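You operate a simulated robot arm through the tools that you are given. There is no shell and no other tool.

You run a simulated robot arm. Do the job below in one go: nothing can be reset, and whatever is moved stays where it is left.

JOB
Soap the yellow pad, then wipe the oil smear and the drip on the soap door.
Fine: soap it at the soap tin and put the pad back. What is to be rubbed or washed off counts as gone when no trace of it is left.
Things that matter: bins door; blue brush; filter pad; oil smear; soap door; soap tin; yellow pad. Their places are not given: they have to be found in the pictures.

The check looks at the end state, three seconds after you hand in, the way a careful person would. Anything else that was tipped, shoved, dropped, spilled or broken makes it a failure.

ROBOT AND FRAMES
A 7-joint arm with a two-finger parallel gripper, fixed in place. Base frame: the origin is at the foot of the arm, x ahead of it, y to its left, z up; the work surface is at about z = 88. Lengths are in cm, angles in degrees, forces in N, time in s.
Its first joint turns from -132.0 to 132.0 degrees. Payload 3.91 kg.
Tool frame: the origin (TCP) lies between the finger pads and is the grasp point; the fingertips stand 3 cm ahead of it; z points along the fingers, y is the line along which they close. The gripper opens to 11 cm. The fingers are 2 cm wide and 1 cm thick; the gripper's body (4.8 by 11.2 cm) begins 5.5 cm behind the TCP.
Orientation is that of the tool frame in the base frame, as a unit quaternion [w, x, y, z]. With the fingers straight down and closing along the base's y, the tool's x points along the base's -x, its y along +y and its z along -z.

CONTROLS
- The arm moves only by the tool arm_command. Its argument "targets" is a list of rows, each a list of 3 entries, a list of its own where there are three numbers: the turn, a rotation vector about the tool's x, y, z in degrees, then the shift along the tool's x, y, z in cm, then the opening, from 0 (shut) to 1 (fully open). In form: [[[rx, ry, rz], [dx, dy, dz], hand], ...]. A call has 1 to 20 rows; each row shifts and turns the commanded pose from where the row before left it, along the tool's axes as they then stand. Rows are played at 5 a second. More than 5 cm and 8.6 degrees between two rows, or a gripper value outside its range, and nothing of the call is played. A pose out of reach is approached as far as the arm can. The call stops where the force on the tool passes 90 N (or 10 N more than at its start, if that is more) or the arm is blocked; 0.2 s more then pass. The fingers move at their own pace (about 10.8 cm/s each) and stop on an object; they squeeze with about 32 N. The grip force told is the motor's: it shows also when the fingers shut on nothing. Time passes only in rows, and 0.2 s behind the last, so rows that do not move let the fingers close. It gives the time, the measured TCP pose, the force on the tool (base axes), the opening and the grip force at its end, in the units of the frame above (readings bear some noise), with the torque about the TCP (base axes, N m) and any sound that the robot's microphone picked up, and new pictures: "pictures" is both (left out), scene, wrist or none.
- Cameras (640 x 400 px; columns grow to the right, rows downward): "scene" is fixed at [4.79, 49.98, 147.24]; the picture's right is [-0.03, -1.00, 0.00], its down [-0.80, 0.03, -0.60] and it looks along [0.60, -0.02, -0.80] (base axes); focal length 320 px, centre (320, 200). "wrist" rides on the gripper at [7.2, 1.7, -10.3] in the tool frame; the picture's right is [-0.23, 0.97, 0.00], its down [-0.76, -0.18, -0.62] and it looks along [-0.61, -0.14, 0.78] (tool axes); focal length 222 px, centre (320, 200).
- probe_pixels(camera, pixels): for up to 12 pixels [column, row] of the newest picture of that camera ("zoom" is the newest enlarged one), the place [x, y, z] in the base frame of the surface seen there, good to about 0.2 cm. The clock stands still meanwhile.
- zoom(camera, box): a new picture of the part [left, top, right, bottom] of that camera's present view, enlarged. The clock stands still meanwhile.
- job_done(): hands the job in; it is judged then, once.

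Open the gripper and draw the arm clear of the work before you hand the job in, unless the task says otherwise.

The tools are called after "Call:" as a command line: name --argument value ..., lists and objects as JSON in quotes. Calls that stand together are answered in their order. arm_command: Moves the arm, as the interface text tells. Its arguments: {"type":"object","properties":{"targets":{"type":"array","items":{"type":"array"}},"pictures":{"type":"string","enum":["both","scene","wrist","none"]}},"required":["targets"]} The other tools are called the same way: probe_pixels (camera, pixels) gives the place of the surface under pixels of a picture; zoom (camera, box) takes an enlarged picture of a part of a camera's view; job_done () hands the job in.

At the start:

```text
clock: 0.0
eef_pos: [32.29, 38.2, 118.52]
orientation: [0.0, 0.0, 1.0, 0.0]
ft_force: [0.4, -0.5, -0.9]
torque: [-0.03, 0.01, 0.0]
width: 10.98
finger_force: 0.0
```

scene: 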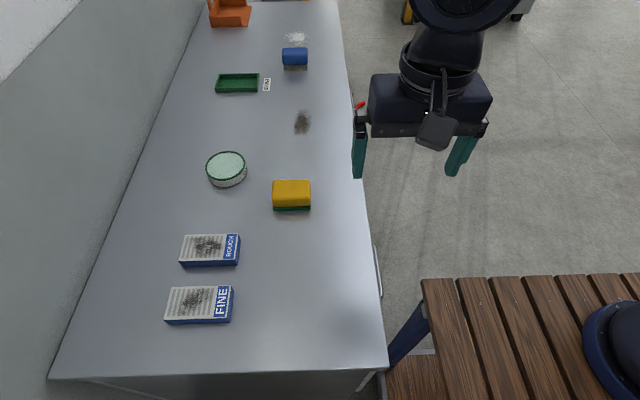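
wrist: 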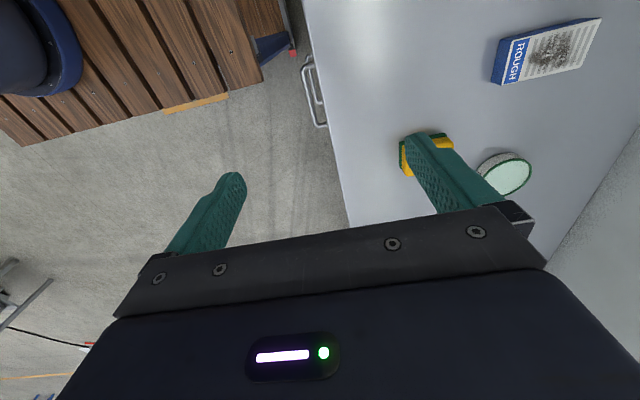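

The scene shows a bench with a yellow pad (~292,195), a round tin (~226,168), a smear (~302,122), a green tray (~237,83), a blue brush (~295,57), and cards "ROUGH"/"FINE". I'll zoom in to read details before moving.

Call:
zoom --camera "scene" --box '[180, 0, 360, 112]'

Call:
zoom --camera "scene" --box '[180, 100, 360, 220]'

Call:
zoom --camera "scene" --box '[40, 210, 400, 400]'

Call:
zoom --camera "wrist" --box '[280, 0, 640, 240]'

Call:
probe_pixels --camera "scene" --pixels '[[292, 190], [292, 209], [274, 182], [310, 182], [226, 163], [226, 185], [302, 122], [237, 83], [295, 57], [296, 38], [266, 84], [225, 15]]'

```text
3.56 times, centred on (270, 56) of scene
```

zoom: 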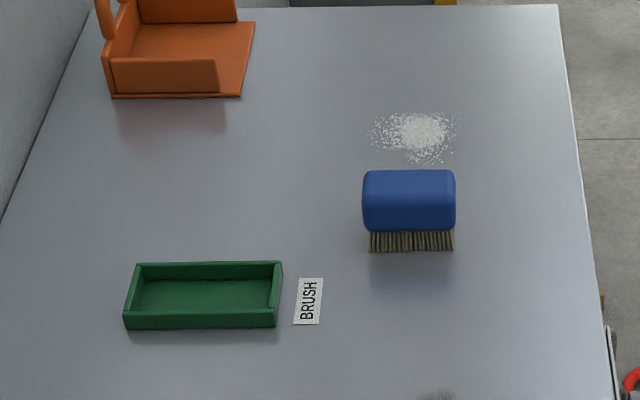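

```text
3.33 times, centred on (270, 160) of scene
```

zoom: 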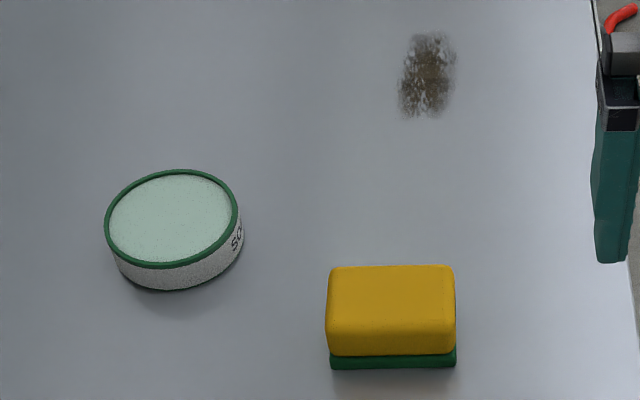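

```text
1.78 times, centred on (220, 305) of scene
```

zoom: 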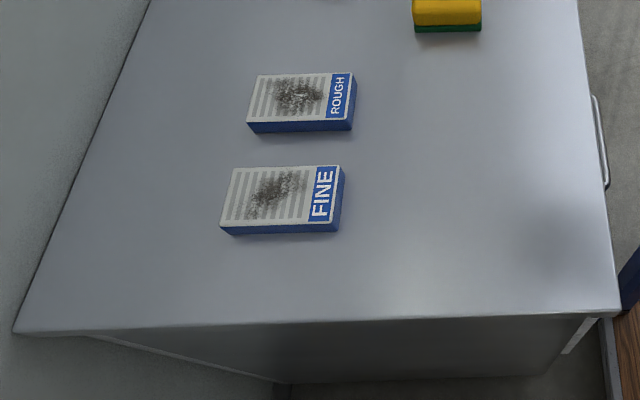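

```text
1.67 times, centred on (460, 120) of wrist
```

zoom: 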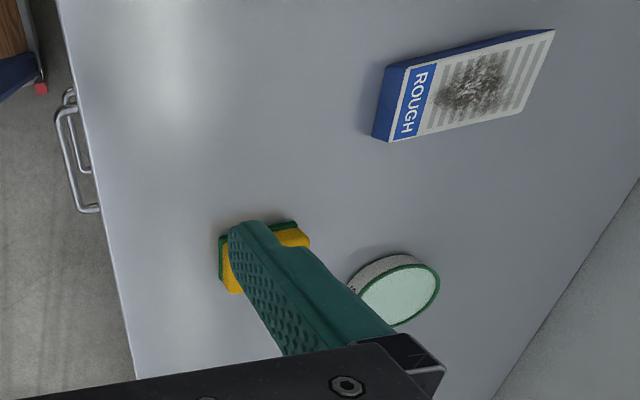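

```text
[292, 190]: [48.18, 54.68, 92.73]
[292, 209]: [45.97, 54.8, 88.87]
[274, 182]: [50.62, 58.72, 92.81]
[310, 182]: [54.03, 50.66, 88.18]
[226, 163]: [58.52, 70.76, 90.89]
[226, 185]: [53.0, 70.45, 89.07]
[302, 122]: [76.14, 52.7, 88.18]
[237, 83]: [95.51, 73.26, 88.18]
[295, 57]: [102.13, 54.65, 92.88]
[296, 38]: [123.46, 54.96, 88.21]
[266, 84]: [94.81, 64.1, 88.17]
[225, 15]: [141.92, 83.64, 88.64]
```

Top surface located: pad top ≈(48,54.7,92.8), tin ≈(57,70.6), smear ≈(76,52.7). I need the bench edges, the front handle at (378,270) and the wooden furniture to plan a look at the doors on the bench front.

Call:
probe_pixels --camera "scene" --pixels '[[378, 270], [372, 240], [383, 296], [380, 330], [388, 366], [355, 150], [345, 60], [500, 300], [430, 285], [610, 330], [410, 330], [395, 345]]'

Call:
probe_pixels --camera "wrist" --pixels '[[318, 90], [305, 60], [320, 125], [340, 180], [300, 20], [275, 45], [230, 60], [150, 60], [40, 60], [195, 105], [100, 120], [20, 280]]'

Call:
zoom --camera "scene" --box '[340, 200, 640, 400]'

Call:
zoom --camera "wrist" --box '[200, 0, 400, 140]'

```text
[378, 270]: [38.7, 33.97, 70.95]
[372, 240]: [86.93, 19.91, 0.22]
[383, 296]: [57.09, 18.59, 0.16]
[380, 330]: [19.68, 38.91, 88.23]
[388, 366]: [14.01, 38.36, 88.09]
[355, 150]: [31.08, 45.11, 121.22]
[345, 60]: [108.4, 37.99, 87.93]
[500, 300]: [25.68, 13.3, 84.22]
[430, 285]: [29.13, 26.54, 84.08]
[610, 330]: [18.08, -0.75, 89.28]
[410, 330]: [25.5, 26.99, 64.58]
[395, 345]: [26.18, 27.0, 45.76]
```

```text
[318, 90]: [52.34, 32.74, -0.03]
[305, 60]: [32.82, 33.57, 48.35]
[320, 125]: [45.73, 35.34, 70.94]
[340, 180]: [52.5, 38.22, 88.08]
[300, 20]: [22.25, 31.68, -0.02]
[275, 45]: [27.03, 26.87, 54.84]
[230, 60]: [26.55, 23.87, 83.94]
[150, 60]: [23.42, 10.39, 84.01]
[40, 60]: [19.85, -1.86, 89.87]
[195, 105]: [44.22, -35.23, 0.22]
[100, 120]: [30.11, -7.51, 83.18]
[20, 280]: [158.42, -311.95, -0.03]
```

```text
2.00 times, centred on (490, 300) of scene
```

zoom: 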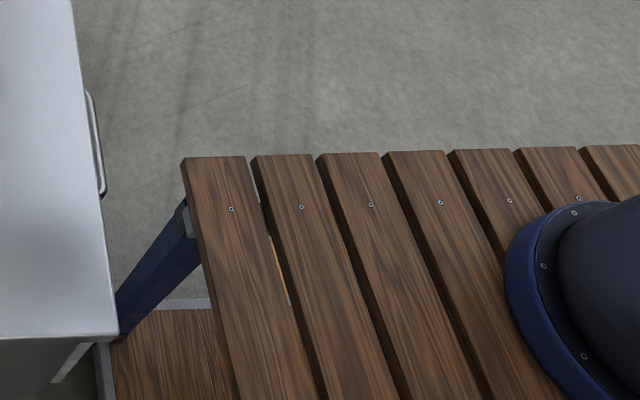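

```text
2.86 times, centred on (300, 70) of wrist
```

zoom: 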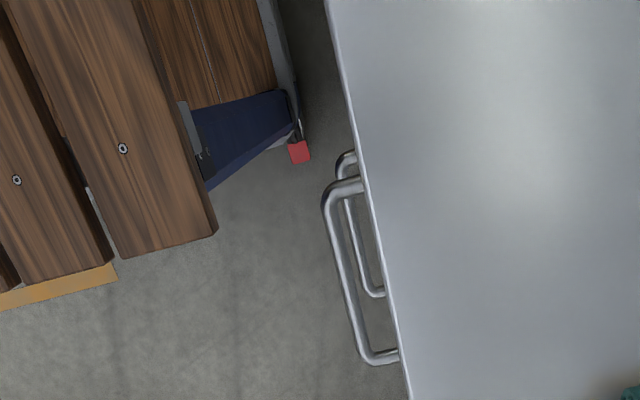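

The door handles sit on the bench front (y≈34–38, z≈71 and lower) facing the arm, so the doors must be viewed from the arm side. I move off the bench to about (52,8,118) and tilt the tool to point toward +y so the wrist camera sees the front.

Call:
arm_command --targets '[[[0, 0, 0], [-2.5, -3.75, 0], 1], [[0, 0, 0], [-2.5, -3.75, 0], 1], [[0, 0, 0], [-2.5, -3.75, 0], 1], [[0, 0, 0], [-2.5, -3.75, 0], 1], [[0, 0, 0], [-2.5, -3.75, 0], 1], [[0, 0, 0], [-2.5, -3.75, 0], 1], [[0, 0, 0], [-2.5, -3.75, 0], 1], [[0, 0, 0], [-2.5, -3.75, 0], 1], [[-8, 0, 0], [0, 0, 0], 1], [[-8, 0, 0], [0, 0, 0], 1], [[-8, 0, 0], [0, 0, 0], 1], [[-8, 0, 0], [0, 0, 0], 1], [[-8, 0, 0], [0, 0, 0], 1], [[-8, 0, 0], [0, 0, 0], 1], [[-8, 0, 0], [0, 0, 0], 1], [[-8, 0, 0], [0, 0, 0], 1]]'

```text
clock: 3.4
eef_pos: [52.43, 8.19, 118.5]
orientation: [0.0, 0.0, 0.848, 0.531]
ft_force: [-0.1, 0.3, 0.2]
torque: [-0.03, -0.02, 0.0]
width: 11.01
finger_force: 0.0
```

scene: 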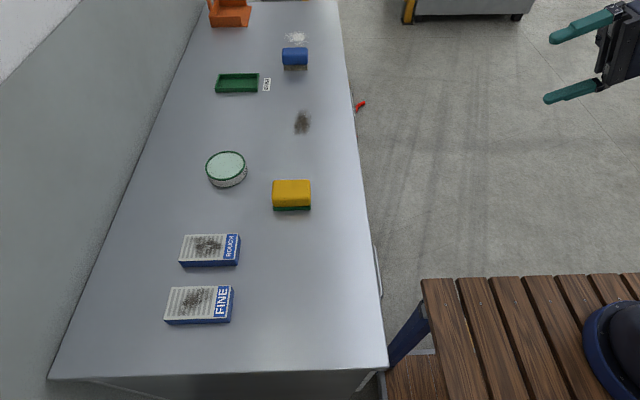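
wrist: 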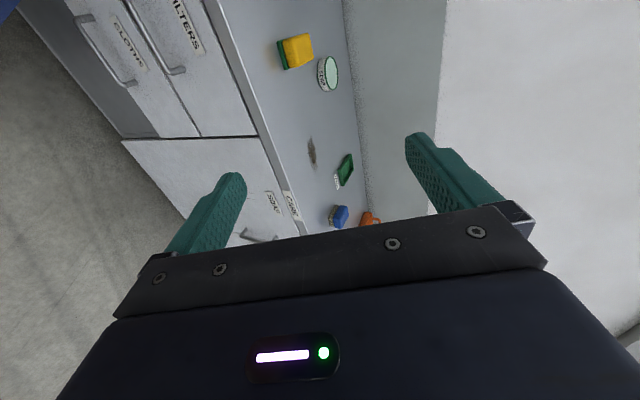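

The wrist view shows drawers ("CLOTHS", "FILTERS") and a door further along with labels near (272,203). I zoom in there, and also on the red object at (362,105) in the scene.

Call:
zoom --camera "wrist" --box '[110, 110, 330, 250]'

Call:
zoom --camera "wrist" --box '[20, 0, 300, 170]'

Call:
zoom --camera "scene" --box '[330, 60, 430, 130]'

Call:
probe_pixels --camera "wrist" --pixels '[[272, 203], [255, 236], [290, 205], [150, 145], [200, 150], [250, 150], [125, 142], [260, 135], [200, 100], [185, 210], [240, 240], [280, 225]]'

Call:
probe_pixels --camera "scene" --pixels '[[362, 104], [357, 110], [350, 100], [343, 30], [338, 5]]'

```text
2.86 times, centred on (220, 180) of wrist
```

zoom: 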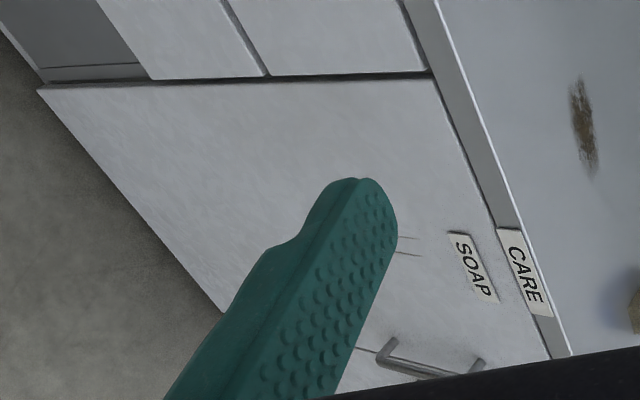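

```text
2.29 times, centred on (160, 85) of wrist
```

zoom: 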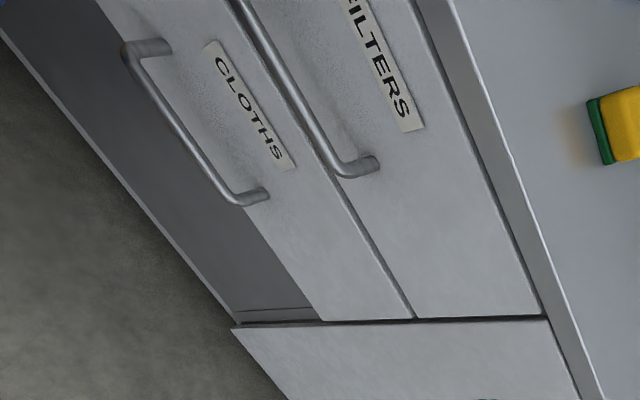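

```text
5.71 times, centred on (380, 95) of scene
```

zoom: 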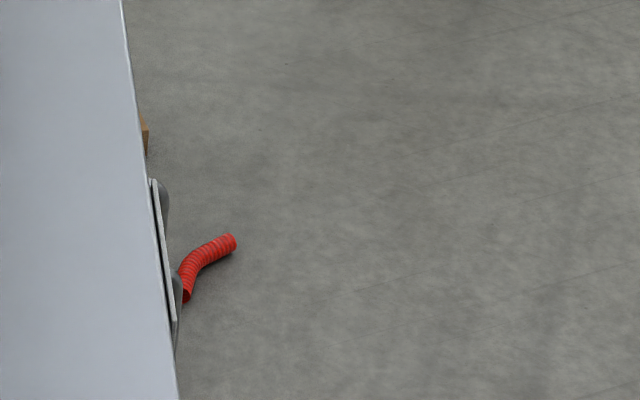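

```text
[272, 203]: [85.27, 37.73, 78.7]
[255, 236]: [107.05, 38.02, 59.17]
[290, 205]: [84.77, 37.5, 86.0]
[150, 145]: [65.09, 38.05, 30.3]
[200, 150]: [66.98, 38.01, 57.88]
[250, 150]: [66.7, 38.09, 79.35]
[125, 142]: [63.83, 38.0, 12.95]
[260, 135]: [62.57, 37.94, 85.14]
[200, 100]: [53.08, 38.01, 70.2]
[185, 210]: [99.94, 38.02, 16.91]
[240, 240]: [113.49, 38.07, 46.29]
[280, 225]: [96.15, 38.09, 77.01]
```

```text
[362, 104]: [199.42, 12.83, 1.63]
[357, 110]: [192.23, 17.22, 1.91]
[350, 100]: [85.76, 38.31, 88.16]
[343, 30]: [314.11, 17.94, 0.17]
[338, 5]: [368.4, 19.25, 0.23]
```

The SOAP door spans x≈64–110+, z≈12–85, plane y≈38, with a handle around (95,~34,~63); thin streaks are visible near the finger. I level the tool and lower it for a straight view of the door.

Call:
arm_command --targets '[[[-8.5, 0, 0], [0, 0, 0], 1], [[-8.5, 0, 0], [0, 0, 0], 1], [[-4.5, 0, 0], [0, 0, 0], 1], [[-4.5, 0, 0], [0, 0, 0], 1], [[0, 0, 0], [-1.5, -3.5, -1], 1], [[0, 0, 0], [-1.5, -3.5, -1], 1], [[0, 0, 0], [-1.5, -3.5, -1], 1], [[0, 0, 0], [-1.5, -3.5, -1], 1], [[0, 0, 0], [-1.5, -3.5, -1], 1], [[0, 0, 0], [-1.5, -3.5, -1], 1], [[0, 0, 0], [-1.5, -3.5, -1], 1], [[0, 0, 0], [-1.5, -3.5, -1], 1]]' --pictures "wrist"

```text
clock: 6.0
eef_pos: [64.43, 0.15, 90.4]
orientation: [0.001, -0.001, 0.707, 0.707]
ft_force: [-0.5, -0.7, 0.8]
torque: [0.03, 0.02, -0.03]
width: 11.0
finger_force: 0.1
```

wrist: 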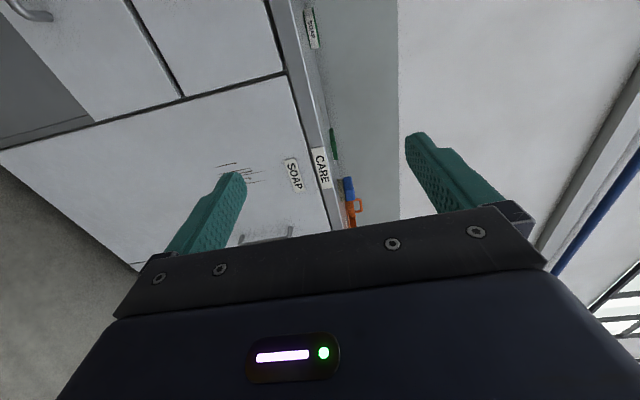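

A set of thin dark streaks (the drip) shows at (240,172) on the SOAP door, left of the label. I zoom and probe it.

Call:
zoom --camera "wrist" --box '[180, 130, 340, 250]'

Call:
probe_pixels --camera "wrist" --pixels '[[217, 165], [235, 164], [250, 169], [262, 182], [255, 180], [245, 172], [293, 176], [241, 240], [291, 230], [262, 239], [283, 75], [137, 265]]'

Call:
zoom --camera "wrist" --box '[260, 0, 400, 100]'

```text
3.33 times, centred on (260, 190) of wrist
```

zoom: 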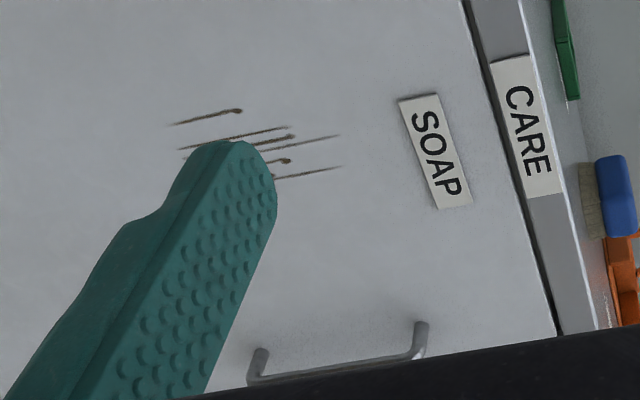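

```text
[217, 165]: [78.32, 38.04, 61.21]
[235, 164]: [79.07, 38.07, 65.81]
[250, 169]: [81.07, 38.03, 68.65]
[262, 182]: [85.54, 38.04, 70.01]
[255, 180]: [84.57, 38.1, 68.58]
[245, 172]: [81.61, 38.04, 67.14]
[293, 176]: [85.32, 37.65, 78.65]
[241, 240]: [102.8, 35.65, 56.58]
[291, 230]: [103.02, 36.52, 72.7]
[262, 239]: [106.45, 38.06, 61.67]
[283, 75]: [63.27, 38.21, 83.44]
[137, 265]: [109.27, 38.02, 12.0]
```

```text
4.00 times, centred on (330, 50) of wrist
```

zoom: 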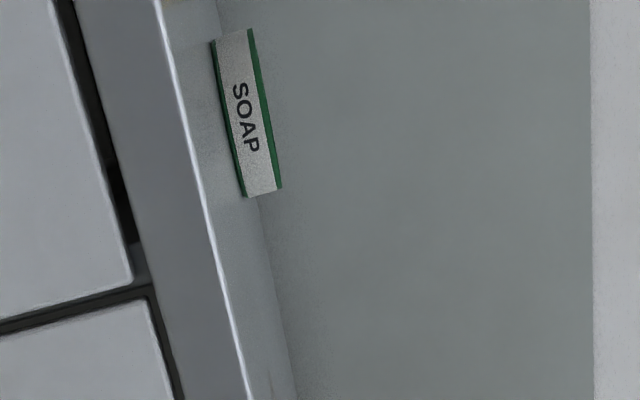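

The drip is a set of vertical streaks at x≈78–86, z≈61–70 on the door plane y≈38, partly hidden by the finger. I lower the tool so that the drip falls between the fingers in the view.

Call:
arm_command --targets '[[[0, 0, 0], [0, -4, 0], 1], [[0, 0, 0], [0, -4, 0], 1], [[0, 0, 0], [0, -4, 0], 1], [[0, 0, 0], [0, -4, 0], 1], [[0, 0, 0], [0, -4, 0], 1]]' --pictures "wrist"

```text
clock: 7.2
eef_pos: [64.58, 0.1, 70.61]
orientation: [0.0, -0.001, 0.707, 0.707]
ft_force: [0.8, 0.3, 0.7]
torque: [-0.05, -0.01, -0.01]
width: 10.98
finger_force: 0.0
```

wrist: 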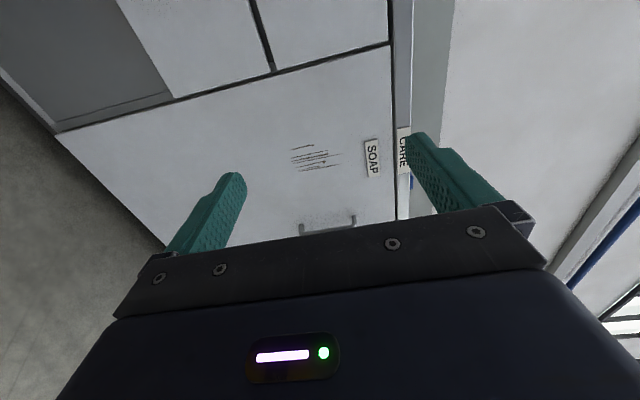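

Now the whole drip is visible at (315,158). I zoom on it and probe its extremes.

Call:
zoom --camera "wrist" --box '[270, 120, 400, 240]'

Call:
probe_pixels --camera "wrist" --pixels '[[291, 150], [293, 162], [298, 171], [313, 146], [342, 153], [340, 166], [325, 170], [302, 146], [302, 230], [355, 222], [330, 230], [371, 158]]'

```text
3.33 times, centred on (335, 180) of wrist
```

zoom: 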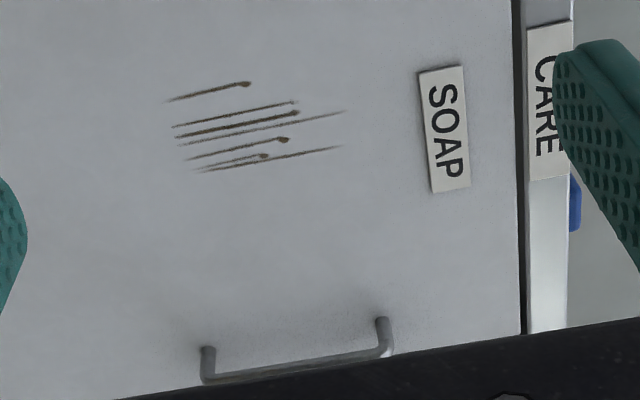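

```text
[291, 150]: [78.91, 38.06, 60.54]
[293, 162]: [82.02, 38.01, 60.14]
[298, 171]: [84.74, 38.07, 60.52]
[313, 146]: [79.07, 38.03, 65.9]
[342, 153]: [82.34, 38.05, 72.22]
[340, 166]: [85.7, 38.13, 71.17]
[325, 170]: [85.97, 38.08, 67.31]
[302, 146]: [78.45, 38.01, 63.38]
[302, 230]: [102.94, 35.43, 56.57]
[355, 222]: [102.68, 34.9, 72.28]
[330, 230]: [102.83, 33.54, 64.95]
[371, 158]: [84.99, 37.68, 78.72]
```

I probe the extents of the drip and labels more precisely via the enlarged picture.

Call:
probe_pixels --camera "zoom" --pixels '[[167, 101], [250, 83], [175, 128], [185, 147], [197, 171], [205, 172], [345, 111], [343, 146], [419, 73], [432, 192], [300, 103], [208, 348]]'

```text
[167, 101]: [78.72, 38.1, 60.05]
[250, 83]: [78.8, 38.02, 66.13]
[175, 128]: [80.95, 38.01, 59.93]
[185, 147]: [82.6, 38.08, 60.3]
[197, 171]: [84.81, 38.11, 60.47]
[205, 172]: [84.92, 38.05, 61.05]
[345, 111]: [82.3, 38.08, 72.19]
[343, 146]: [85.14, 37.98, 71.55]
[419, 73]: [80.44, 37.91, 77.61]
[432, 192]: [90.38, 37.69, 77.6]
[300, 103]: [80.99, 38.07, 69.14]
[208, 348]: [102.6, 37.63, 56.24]
```

Drip extents: x 78.4–85.6, z 59.7–72.5; label bottom at z 77.6, handle at x≈102.7, so clear. Now I raise the arm and return the tool to pointing down to look at the pad and tin closely.

Call:
arm_command --targets '[[[0, 0, 0], [0, 4.5, 0], 1], [[0, 0, 0], [0, 4.5, 0], 1], [[0, 0, 0], [0, 4.5, 0], 1], [[0, 0, 0], [0, 4.5, 0], 1], [[0, 0, 0], [0, 4.5, 0], 1], [[0, 0, 0], [0, 4.5, 0], 1], [[0, 0, 0], [0, 4.5, 0], 1], [[0, 0, 0], [0, 4.5, 0], 1], [[0, 0, 0], [0, 4.5, 0], 1], [[9, 0, 0], [0, 0, 0], 1], [[9, 0, 0], [0, 0, 0], 1], [[9, 0, 0], [0, 0, 0], 1], [[9, 0, 0], [0, 0, 0], 1], [[9, 0, 0], [0, 0, 0], 1], [[9, 0, 0], [0, 0, 0], 1], [[9, 0, 0], [0, 0, 0], 1], [[9, 0, 0], [0, 0, 0], 1], [[9, 0, 0], [0, 0, 0], 1], [[9, 0, 0], [0, 0, 0], 1]]' --pictures "none"

```text
refused: row 10 steps farther than a row can; nothing moved
```

The 9° step exceeds the row limit, so I use 8.5° steps.

Call:
arm_command --targets '[[[0, 0, 0], [0, 4.5, 0], 1], [[0, 0, 0], [0, 4.5, 0], 1], [[0, 0, 0], [0, 4.5, 0], 1], [[0, 0, 0], [0, 4.5, 0], 1], [[0, 0, 0], [0, 4.5, 0], 1], [[0, 0, 0], [0, 4.5, 0], 1], [[0, 0, 0], [0, 4.5, 0], 1], [[0, 0, 0], [0, 4.5, 0], 1], [[0, 0, 0], [0, 4.5, 0], 1], [[8.5, 0, 0], [0, 0, 0], 1], [[8.5, 0, 0], [0, 0, 0], 1], [[8.5, 0, 0], [0, 0, 0], 1], [[8.5, 0, 0], [0, 0, 0], 1], [[8.5, 0, 0], [0, 0, 0], 1], [[8.5, 0, 0], [0, 0, 0], 1], [[8.5, 0, 0], [0, 0, 0], 1], [[8.5, 0, 0], [0, 0, 0], 1], [[8.5, 0, 0], [0, 0, 0], 1], [[8.5, 0, 0], [0, 0, 0], 1], [[5, 0, 0], [0, 0, 0], 1]]' --pictures "none"

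```text
clock: 11.4
eef_pos: [64.39, 0.25, 111.07]
orientation: [0.0, 0.001, 1.0, -0.001]
ft_force: [0.8, -0.4, 0.7]
torque: [0.0, 0.0, 0.0]
width: 10.99
finger_force: 0.1
```

The tool is again pointing down at (64,0,111). I move over the bench to about (38,62,111) to view the pad and tin closely.

Call:
arm_command --targets '[[[0, 0, 0], [1.65, 3.86, 0], 1], [[0, 0, 0], [1.65, 3.86, 0], 1], [[0, 0, 0], [1.65, 3.86, 0], 1], [[0, 0, 0], [1.65, 3.86, 0], 1], [[0, 0, 0], [1.65, 3.86, 0], 1], [[0, 0, 0], [1.65, 3.86, 0], 1], [[0, 0, 0], [1.65, 3.86, 0], 1], [[0, 0, 0], [1.65, 3.86, 0], 1], [[0, 0, 0], [1.65, 3.86, 0], 1], [[0, 0, 0], [1.65, 3.86, 0], 1], [[0, 0, 0], [1.65, 3.86, 0], 1], [[0, 0, 0], [1.65, 3.86, 0], 1], [[0, 0, 0], [1.65, 3.86, 0], 1], [[0, 0, 0], [1.65, 3.86, 0], 1], [[0, 0, 0], [1.65, 3.86, 0], 1], [[0, 0, 0], [1.65, 3.86, 0], 1]]'

```text
clock: 14.8
eef_pos: [38.21, 61.79, 111.05]
orientation: [0.0, 0.001, 1.0, 0.0]
ft_force: [0.6, -0.5, 1.3]
torque: [0.03, -0.01, 0.01]
width: 11.0
finger_force: 0.0
```

scene: 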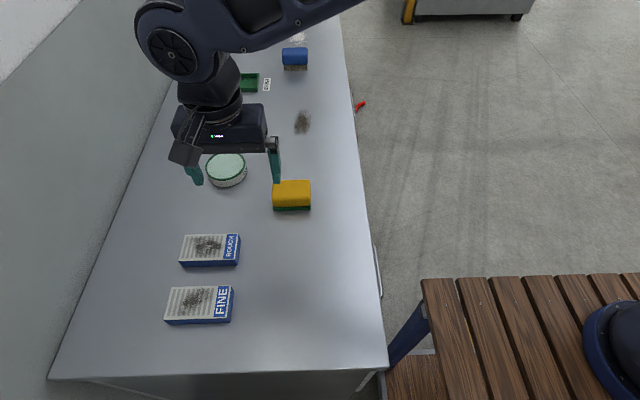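
wrist: 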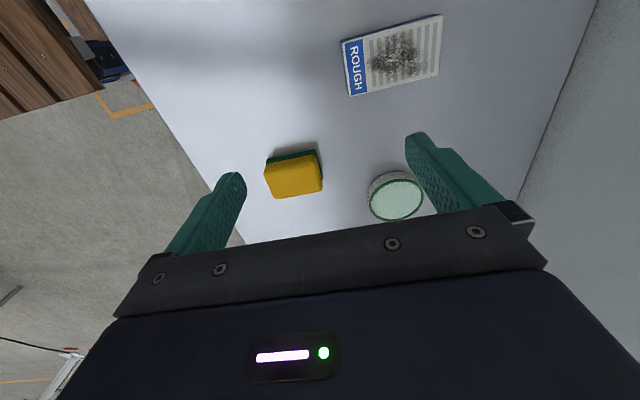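

Pad at wrist (294,173), tin at (396,196). I zoom and probe their edges.

Call:
zoom --camera "wrist" --box '[240, 130, 440, 240]'

Call:
probe_pixels --camera "zoom" --pixels '[[80, 95], [240, 60], [265, 180], [105, 210], [80, 120], [250, 85], [165, 130], [505, 210], [440, 210], [575, 200], [505, 155], [505, 265]]'

Call:
zoom --camera "scene" --box '[260, 160, 330, 220]'

Call:
zoom --camera "scene" --box '[280, 100, 330, 145]'

```text
3.20 times, centred on (340, 185) of wrist
```

zoom: 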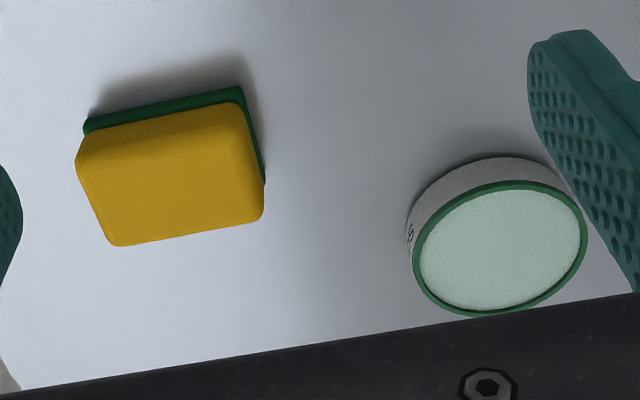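

```text
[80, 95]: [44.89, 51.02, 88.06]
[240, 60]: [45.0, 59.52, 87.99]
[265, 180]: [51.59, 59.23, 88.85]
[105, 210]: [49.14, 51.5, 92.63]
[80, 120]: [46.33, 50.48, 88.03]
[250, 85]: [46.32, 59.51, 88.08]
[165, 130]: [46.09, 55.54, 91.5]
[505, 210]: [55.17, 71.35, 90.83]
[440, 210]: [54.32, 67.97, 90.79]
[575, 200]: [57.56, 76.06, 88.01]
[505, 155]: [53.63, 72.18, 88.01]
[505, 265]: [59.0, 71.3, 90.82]
```

```text
6.67 times, centred on (295, 190) of scene
```

zoom: 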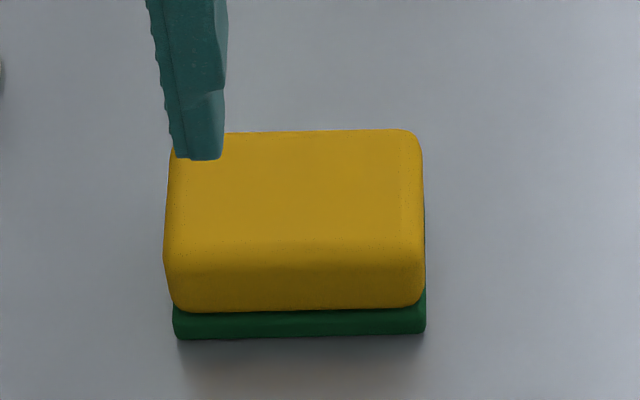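

```text
8.89 times, centred on (305, 122) of scene
```

zoom: 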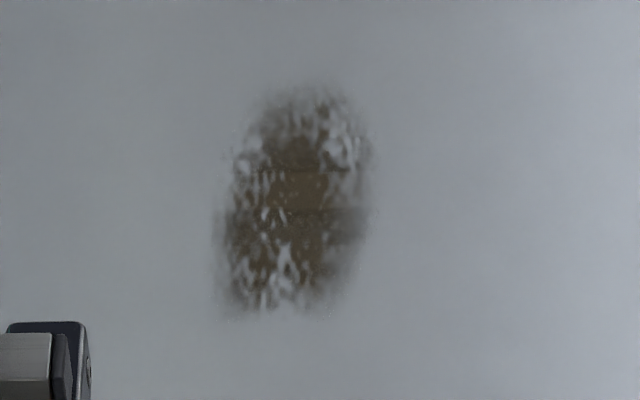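

I probe the smear's boundary in this enlarged picture, and pad corners in the scene and wrist views.

Call:
probe_pixels --camera "zoom" --pixels '[[290, 75], [340, 85], [210, 220], [380, 160], [375, 230], [220, 315], [290, 320], [340, 300], [250, 120], [215, 270]]'

Call:
probe_pixels --camera "scene" --pixels '[[274, 208], [274, 206], [310, 208], [310, 195], [273, 190], [309, 182], [290, 181], [305, 185], [290, 205], [290, 209], [212, 160], [243, 175]]'

Call:
probe_pixels --camera "wrist" --pixels '[[269, 168], [319, 161], [321, 192], [279, 204], [300, 180], [318, 165], [321, 184], [275, 196], [372, 205], [421, 185], [396, 218], [390, 180]]'

```text
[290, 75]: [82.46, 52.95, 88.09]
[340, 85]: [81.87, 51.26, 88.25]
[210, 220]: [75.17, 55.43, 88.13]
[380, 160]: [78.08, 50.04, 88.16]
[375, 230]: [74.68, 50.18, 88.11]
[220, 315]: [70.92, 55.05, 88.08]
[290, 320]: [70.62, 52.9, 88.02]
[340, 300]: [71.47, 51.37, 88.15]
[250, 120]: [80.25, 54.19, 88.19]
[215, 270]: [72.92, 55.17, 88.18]
```

```text
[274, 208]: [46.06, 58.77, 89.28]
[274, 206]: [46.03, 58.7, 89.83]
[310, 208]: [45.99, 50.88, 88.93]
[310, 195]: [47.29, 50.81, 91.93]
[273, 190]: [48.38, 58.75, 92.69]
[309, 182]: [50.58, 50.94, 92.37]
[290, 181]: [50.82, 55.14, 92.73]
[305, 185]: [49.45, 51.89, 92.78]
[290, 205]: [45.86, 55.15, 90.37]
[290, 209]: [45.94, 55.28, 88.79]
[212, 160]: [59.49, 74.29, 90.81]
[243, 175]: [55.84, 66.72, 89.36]
```

```text
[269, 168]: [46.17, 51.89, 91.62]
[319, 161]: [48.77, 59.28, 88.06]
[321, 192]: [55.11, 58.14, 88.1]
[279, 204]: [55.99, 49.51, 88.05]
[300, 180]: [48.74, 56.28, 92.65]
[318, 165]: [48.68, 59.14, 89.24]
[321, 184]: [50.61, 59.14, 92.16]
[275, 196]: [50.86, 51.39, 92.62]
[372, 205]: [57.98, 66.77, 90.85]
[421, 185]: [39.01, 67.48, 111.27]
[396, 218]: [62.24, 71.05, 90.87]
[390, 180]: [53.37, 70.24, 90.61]
```

Pad: x 45.9–51.4, y 50.9–59.1, z 88–92.8 (centre 48.65, 55.0). Tin centre ≈(57.6,70.8), top 90.9; smear x 70.6–82.4, y 50–55.4. I go above the pad at z≈99 with the gripper open.

Call:
arm_command --targets '[[[0, 0, 0], [-3.5, -2.27, 0], 1], [[0, 0, 0], [-3.5, -2.27, 0], 1], [[0, 0, 0], [-3.44, -2.25, 0], 1], [[0, 0, 0], [0, 0, 4], 1], [[0, 0, 0], [0, 0, 4], 1], [[0, 0, 0], [0, 0, 4], 1], [[0, 0, 0], [0, 0, 0], 1]]'

```text
clock: 16.4
eef_pos: [48.4, 55.04, 99.2]
orientation: [0.0, 0.0, 1.0, 0.0]
ft_force: [-0.5, -0.8, 1.0]
torque: [0.02, -0.02, -0.02]
width: 11.0
finger_force: 0.0
```

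scene: 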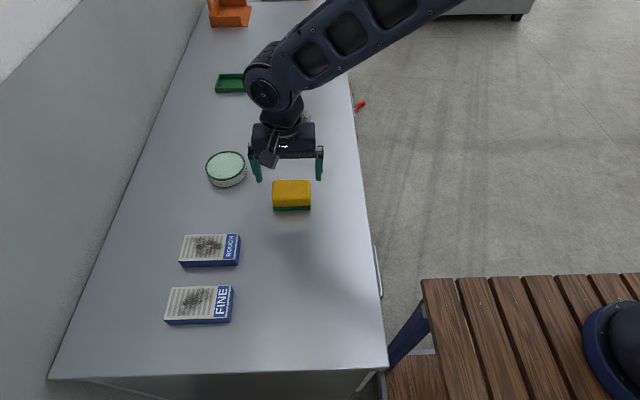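
wrist: 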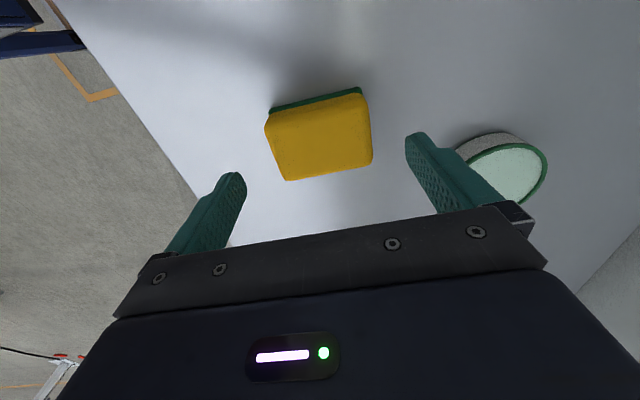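

Aligned above the pad. I re-probe pad edges from this closer view to refine the grasp centre.

Call:
probe_pixels --camera "wrist" --pixels '[[272, 112], [362, 92], [364, 97], [370, 150], [280, 165], [268, 130], [320, 140], [371, 155], [284, 175], [360, 160], [415, 140], [233, 180]]'

```text
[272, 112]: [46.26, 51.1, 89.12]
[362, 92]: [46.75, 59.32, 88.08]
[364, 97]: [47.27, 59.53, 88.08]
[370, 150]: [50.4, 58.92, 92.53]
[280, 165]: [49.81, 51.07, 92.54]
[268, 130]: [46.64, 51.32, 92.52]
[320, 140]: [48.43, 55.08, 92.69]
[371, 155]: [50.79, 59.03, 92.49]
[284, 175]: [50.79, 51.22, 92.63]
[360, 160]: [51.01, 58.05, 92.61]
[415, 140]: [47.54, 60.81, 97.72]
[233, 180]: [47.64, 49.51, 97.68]
```

Pad centre confirmed at (48.65,55.0). I lower by 6.7 cm to TCP z≈92.4 (fingertips ~1.3 cm above bench), then close.

Call:
arm_command --targets '[[[0, 0, 0], [-0.25, 0, 1.7], 1], [[0, 0, 0], [0, 0, 1.7], 1], [[0, 0, 0], [0, 0, 1.7], 1], [[0, 0, 0], [0, 0, 1.6], 1], [[0, 0, 0], [0, 0, 0], 1], [[0, 0, 0], [0, 0, 0], 0], [[0, 0, 0], [0, 0, 0], 0], [[0, 0, 0], [0, 0, 0], 0], [[0, 0, 0], [0, 0, 0], 0], [[0, 0, 0], [0, 0, 0], 0]]'

```text
clock: 18.6
eef_pos: [48.66, 55.27, 92.35]
orientation: [-0.001, 0.0, 1.0, 0.001]
ft_force: [-0.7, -0.2, -0.1]
torque: [0.0, -0.02, 0.0]
width: 8.42
finger_force: 31.5
```

scene: 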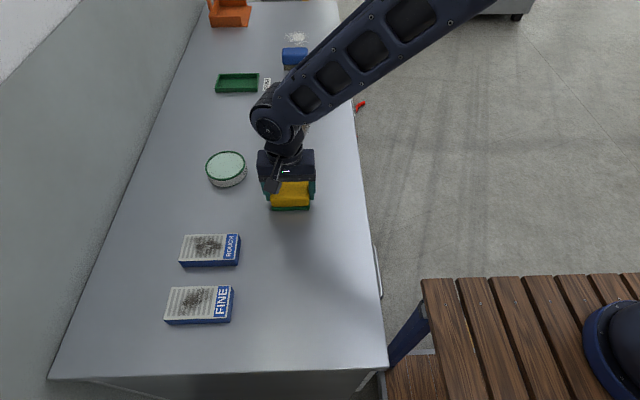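
wrist: 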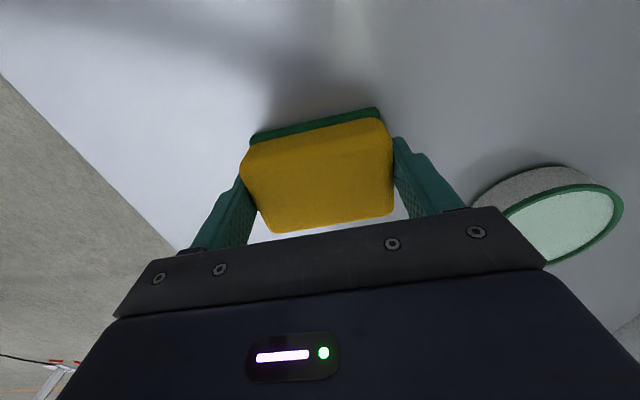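

The pad is gripped (width 8.42, 31.5 N). I lift it and carry it above the tin centre (57.8,70.8) at TCP z≈101.

Call:
arm_command --targets '[[[0, 0, 0], [0, 0, -2], 0], [[0, 0, 0], [0, 0, -3], 0], [[0, 0, 0], [0, 0, -3.7], 0], [[0, 0, 0], [-2.3, -0.0, 0], 0], [[0, 0, 0], [-2.3, 3.9, 0], 0], [[0, 0, 0], [-2.3, 3.9, 0], 0], [[0, 0, 0], [-2.3, 3.9, 0], 0], [[0, 0, 0], [0, 3.9, 0], 0], [[0, 0, 0], [0, 0, 0], 0]]'

```text
clock: 20.6
eef_pos: [57.81, 70.94, 101.1]
orientation: [0.0, 0.001, 1.0, 0.001]
ft_force: [0.1, -0.2, -0.7]
torque: [-0.01, 0.0, 0.01]
width: 8.42
finger_force: 31.7
```

scene: 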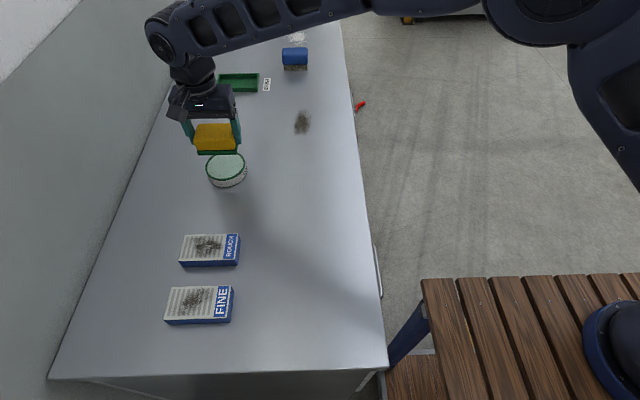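
wrist: 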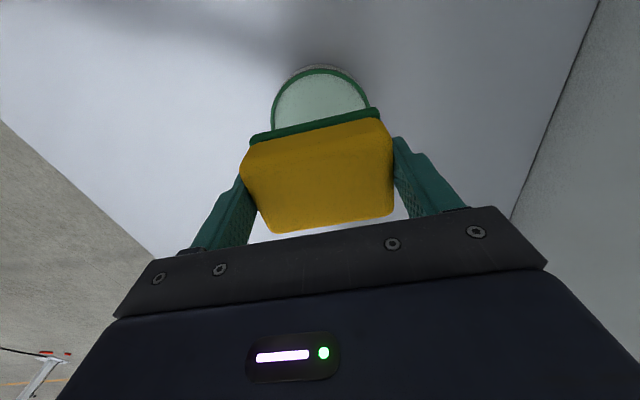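

The pad hangs over the tin. I lower 5.2 cm, to just above the expected contact (TCP z≈95.25).

Call:
arm_command --targets '[[[0, 0, 0], [0, 0, 2], 0], [[0, 0, 0], [0, 0, 2], 0], [[0, 0, 0], [0, 0, 1.2], 0], [[0, 0, 0], [0, 0, 0.3], 0], [[0, 0, 0], [0, 0, 0], 0]]'

```text
clock: 21.8
eef_pos: [58.0, 70.8, 95.45]
orientation: [0.0, 0.0, 1.0, 0.0]
ft_force: [0.0, 0.6, -0.8]
torque: [0.01, -0.01, -0.07]
width: 8.41
finger_force: 32.1
```

scene: 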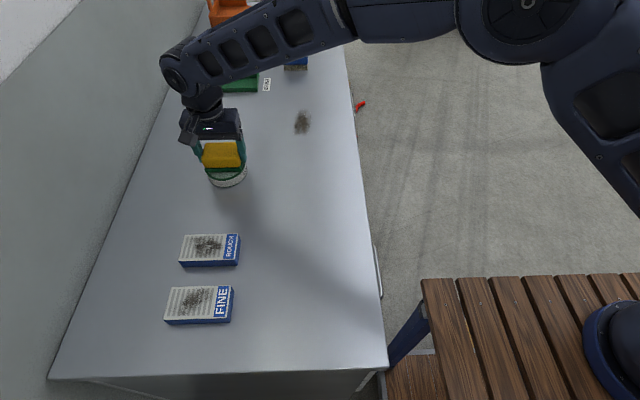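
wrist: 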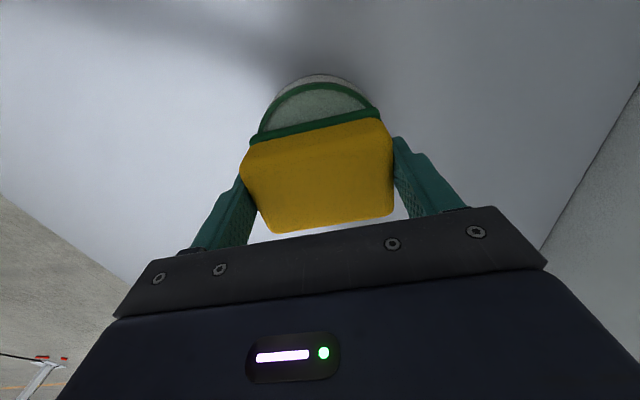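

No contact yet (force ≈0). I press down in small steps and watch the force.

Call:
arm_command --targets '[[[0, 0, 0], [0, 0, 0.15], 0], [[0, 0, 0], [0, 0, 0.1], 0], [[0, 0, 0], [0, 0, 0.1], 0], [[0, 0, 0], [0, 0, 0.0], 0]]' --pictures "none"

```text
clock: 22.8
eef_pos: [57.91, 70.9, 95.14]
orientation: [0.0, 0.0, 1.0, 0.0]
ft_force: [-0.4, -0.5, 5.6]
torque: [-0.11, 0.01, 0.0]
width: 8.41
finger_force: 31.8
```

Contact: 5.6 N upward. I press slightly more and dwell to pick up soap.

Call:
arm_command --targets '[[[0, 0, 0], [0, 0, 0.1], 0], [[0, 0, 0], [0, 0, 0.0], 0], [[0, 0, 0], [0, 0, 0.0], 0], [[0, 0, 0], [0, 0, 0.0], 0], [[0, 0, 0], [0, 0, 0.0], 0]]' --pictures "both"

```text
clock: 24.0
eef_pos: [57.89, 70.94, 95.14]
orientation: [0.001, 0.0, 1.0, 0.001]
ft_force: [4.1, -2.5, 22.6]
torque: [-0.22, -0.11, 0.02]
width: 8.39
finger_force: 32.4
```

scene: 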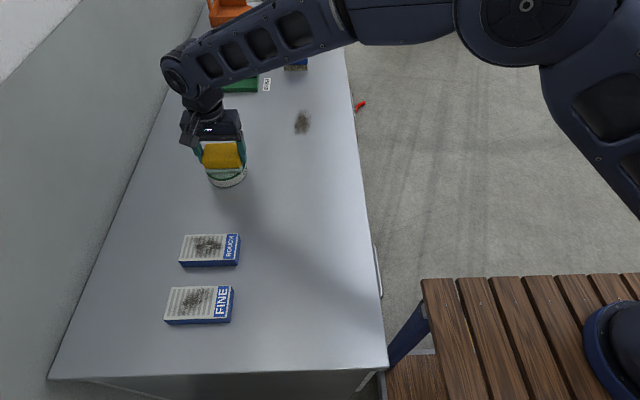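
wrist: 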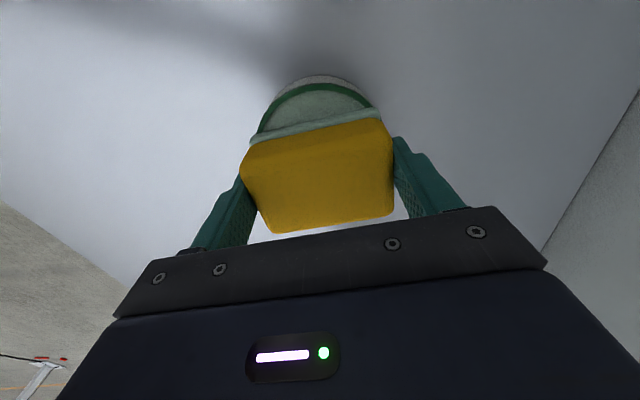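

The green layer now looks pale (wrist row ~128), which suggests it has picked up soap. I zoom in to confirm.

Call:
zoom --camera "wrist" --box '[230, 60, 410, 240]'

Call:
zoom --camera "scene" --box '[180, 120, 270, 200]'

```text
2.22 times, centred on (320, 150) of wrist
```

zoom: 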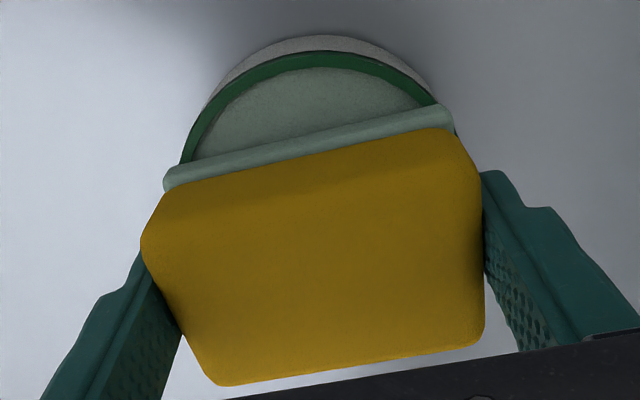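

```text
5.00 times, centred on (225, 160) of scene
```

zoom: 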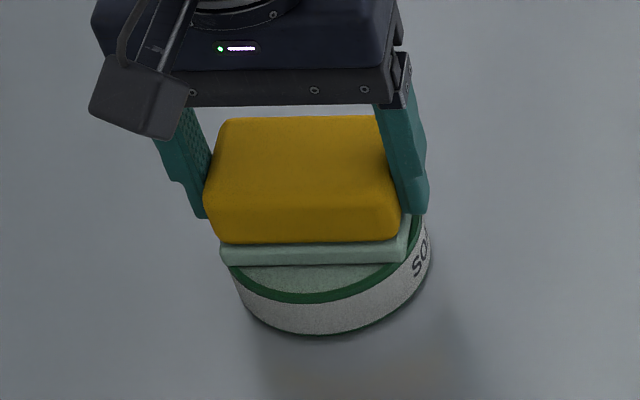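

The scrub layer is now soap-coloured — the pad is soaped. I lift straight off the tin and carry the pad above the near end of the smear (72.8, 52.8).

Call:
arm_command --targets '[[[0, 0, 0], [0, 0, -0.3], 0], [[0, 0, 0], [0, 0, -1.5], 0], [[0, 0, 0], [0, 0, -4], 0], [[0, 0, 0], [-3.0, -3.6, 0], 0], [[0, 0, 0], [-3.0, -3.6, 0], 0], [[0, 0, 0], [-3.0, -3.6, 0], 0], [[0, 0, 0], [-3.0, -3.6, 0], 0], [[0, 0, 0], [-2.9, -3.65, 0], 0], [[0, 0, 0], [0, 0, 0], 0]]'

```text
clock: 26.0
eef_pos: [72.71, 52.74, 100.83]
orientation: [0.0, 0.0, 1.0, 0.0]
ft_force: [-0.7, -0.2, 0.1]
torque: [-0.03, 0.0, 0.01]
width: 8.41
finger_force: 32.3
```

scene: 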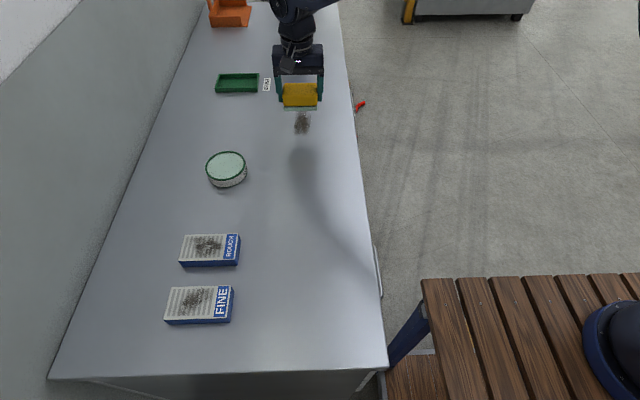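
wrist: 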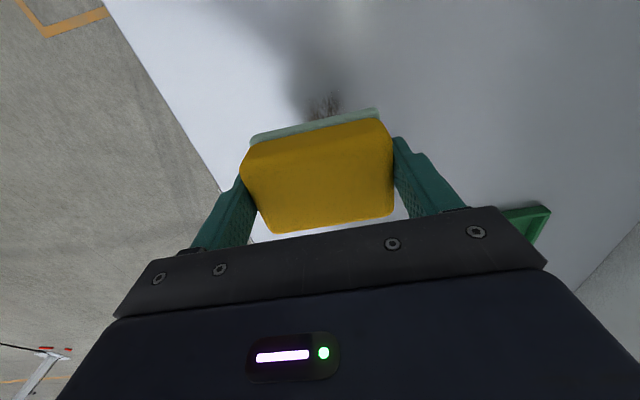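

The pad is above the near part of the smear. I shift 1.2 cm back to x≈71.5 and lower to just above contact (TCP ≈92.6).

Call:
arm_command --targets '[[[0, 0, 0], [1.2, 0, 0], 0], [[0, 0, 0], [0, 0, 4], 0], [[0, 0, 0], [0, 0, 3], 0], [[0, 0, 0], [0, 0, 1.0], 0], [[0, 0, 0], [0, 0, 0.2], 0], [[0, 0, 0], [0, 0, 0], 0]]' --pictures "none"

```text
clock: 27.4
eef_pos: [71.61, 52.76, 92.51]
orientation: [-0.001, 0.0, 1.0, 0.001]
ft_force: [0.0, 0.1, -1.1]
torque: [0.01, 0.04, -0.02]
width: 8.38
finger_force: 32.0
```

I press down in small steps until contact.

Call:
arm_command --targets '[[[0, 0, 0], [0, 0, 0.1], 0], [[0, 0, 0], [0, 0, 0.1], 0], [[0, 0, 0], [0, 0, 0.05], 0], [[0, 0, 0], [0, 0, 0], 0]]' --pictures "none"

```text
clock: 28.4
eef_pos: [71.52, 52.81, 92.3]
orientation: [0.0, -0.001, 1.0, 0.0]
ft_force: [-0.4, 0.7, 0.0]
torque: [-0.01, -0.03, -0.02]
width: 8.42
finger_force: 31.9
```

Call:
arm_command --targets '[[[0, 0, 0], [0, 0, 0.05], 0], [[0, 0, 0], [0, 0, 0.05], 0], [[0, 0, 0], [0, 0, 0], 0]]' --pictures "none"

```text
clock: 29.2
eef_pos: [71.72, 52.69, 92.34]
orientation: [0.0, -0.001, 1.0, 0.0]
ft_force: [-0.6, 0.8, 0.0]
torque: [0.03, -0.01, -0.02]
width: 8.41
finger_force: 31.5
```

Still no contact force at TCP z≈92.3. I keep lowering in 0.05–0.1 cm steps.

Call:
arm_command --targets '[[[0, 0, 0], [0, 0, 0.1], 0], [[0, 0, 0], [0, 0, 0.05], 0], [[0, 0, 0], [0, 0, 0], 0]]' --pictures "none"

```text
clock: 30.0
eef_pos: [71.59, 52.88, 92.28]
orientation: [0.001, 0.001, 1.0, 0.001]
ft_force: [0.6, -4.7, 20.7]
torque: [-0.34, 0.09, -0.05]
width: 8.38
finger_force: 31.9
```

Contact at 20.7 N. I stroke along +x (tool −x) over the smear in small steps, watching the force.

Call:
arm_command --targets '[[[0, 0, 0], [-0.6, 0, 0], 0], [[0, 0, 0], [-0.6, 0, 0], 0], [[0, 0, 0], [-0.6, 0, 0], 0], [[0, 0, 0], [-0.6, 0, 0], 0], [[0, 0, 0], [-0.6, 0, 0], 0], [[0, 0, 0], [0, 0, 0], 0]]'

```text
clock: 31.4
eef_pos: [74.47, 52.74, 92.37]
orientation: [0.001, 0.0, 1.0, 0.0]
ft_force: [-19.1, 3.8, 32.1]
torque: [0.18, 0.37, 0.06]
width: 8.41
finger_force: 32.0
```

scene: 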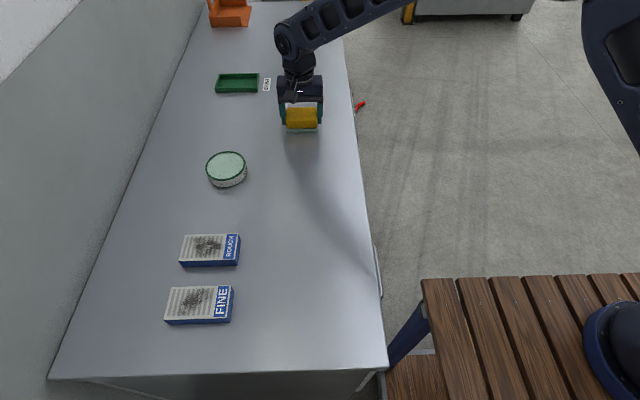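
wrist: 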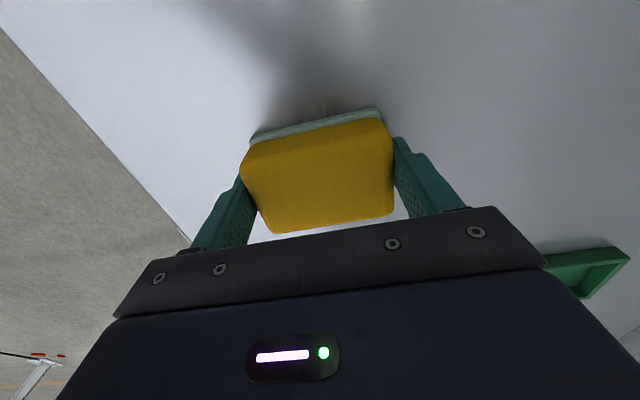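

Wiping works (32 N normal, 19 N friction); smear appears fading. I ease the pressure slightly and continue to x≈81.

Call:
arm_command --targets '[[[0, 0, 0], [-0.6, 0, -0.05], 0], [[0, 0, 0], [-0.7, 0, 0], 0], [[0, 0, 0], [-0.7, 0, 0], 0], [[0, 0, 0], [-0.7, 0, 0], 0], [[0, 0, 0], [-0.7, 0, 0], 0], [[0, 0, 0], [-0.7, 0, 0], 0], [[0, 0, 0], [-0.7, 0, 0], 0], [[0, 0, 0], [-0.7, 0, 0], 0], [[0, 0, 0], [-0.7, 0, 0], 0], [[0, 0, 0], [0, 0, 0], 0]]'

```text
clock: 33.6
eef_pos: [80.77, 52.75, 92.29]
orientation: [0.0, -0.001, 1.0, 0.001]
ft_force: [-9.0, -1.2, 14.8]
torque: [0.07, -0.06, 0.05]
width: 8.41
finger_force: 31.9
```

scene: 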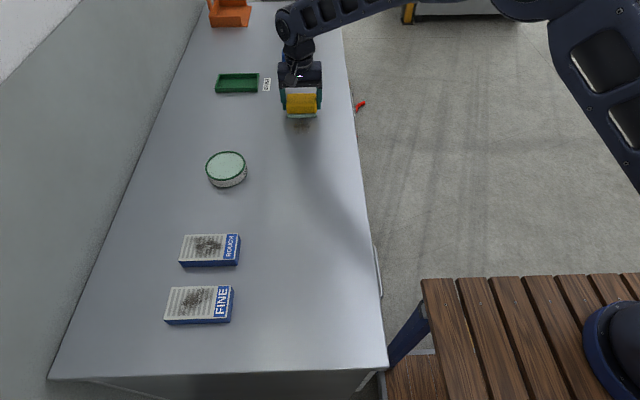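
wrist: 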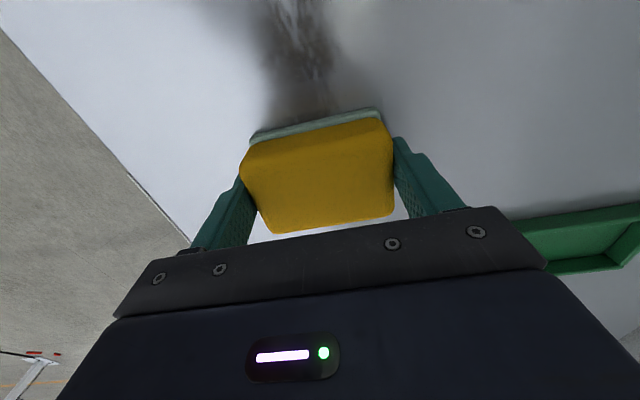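

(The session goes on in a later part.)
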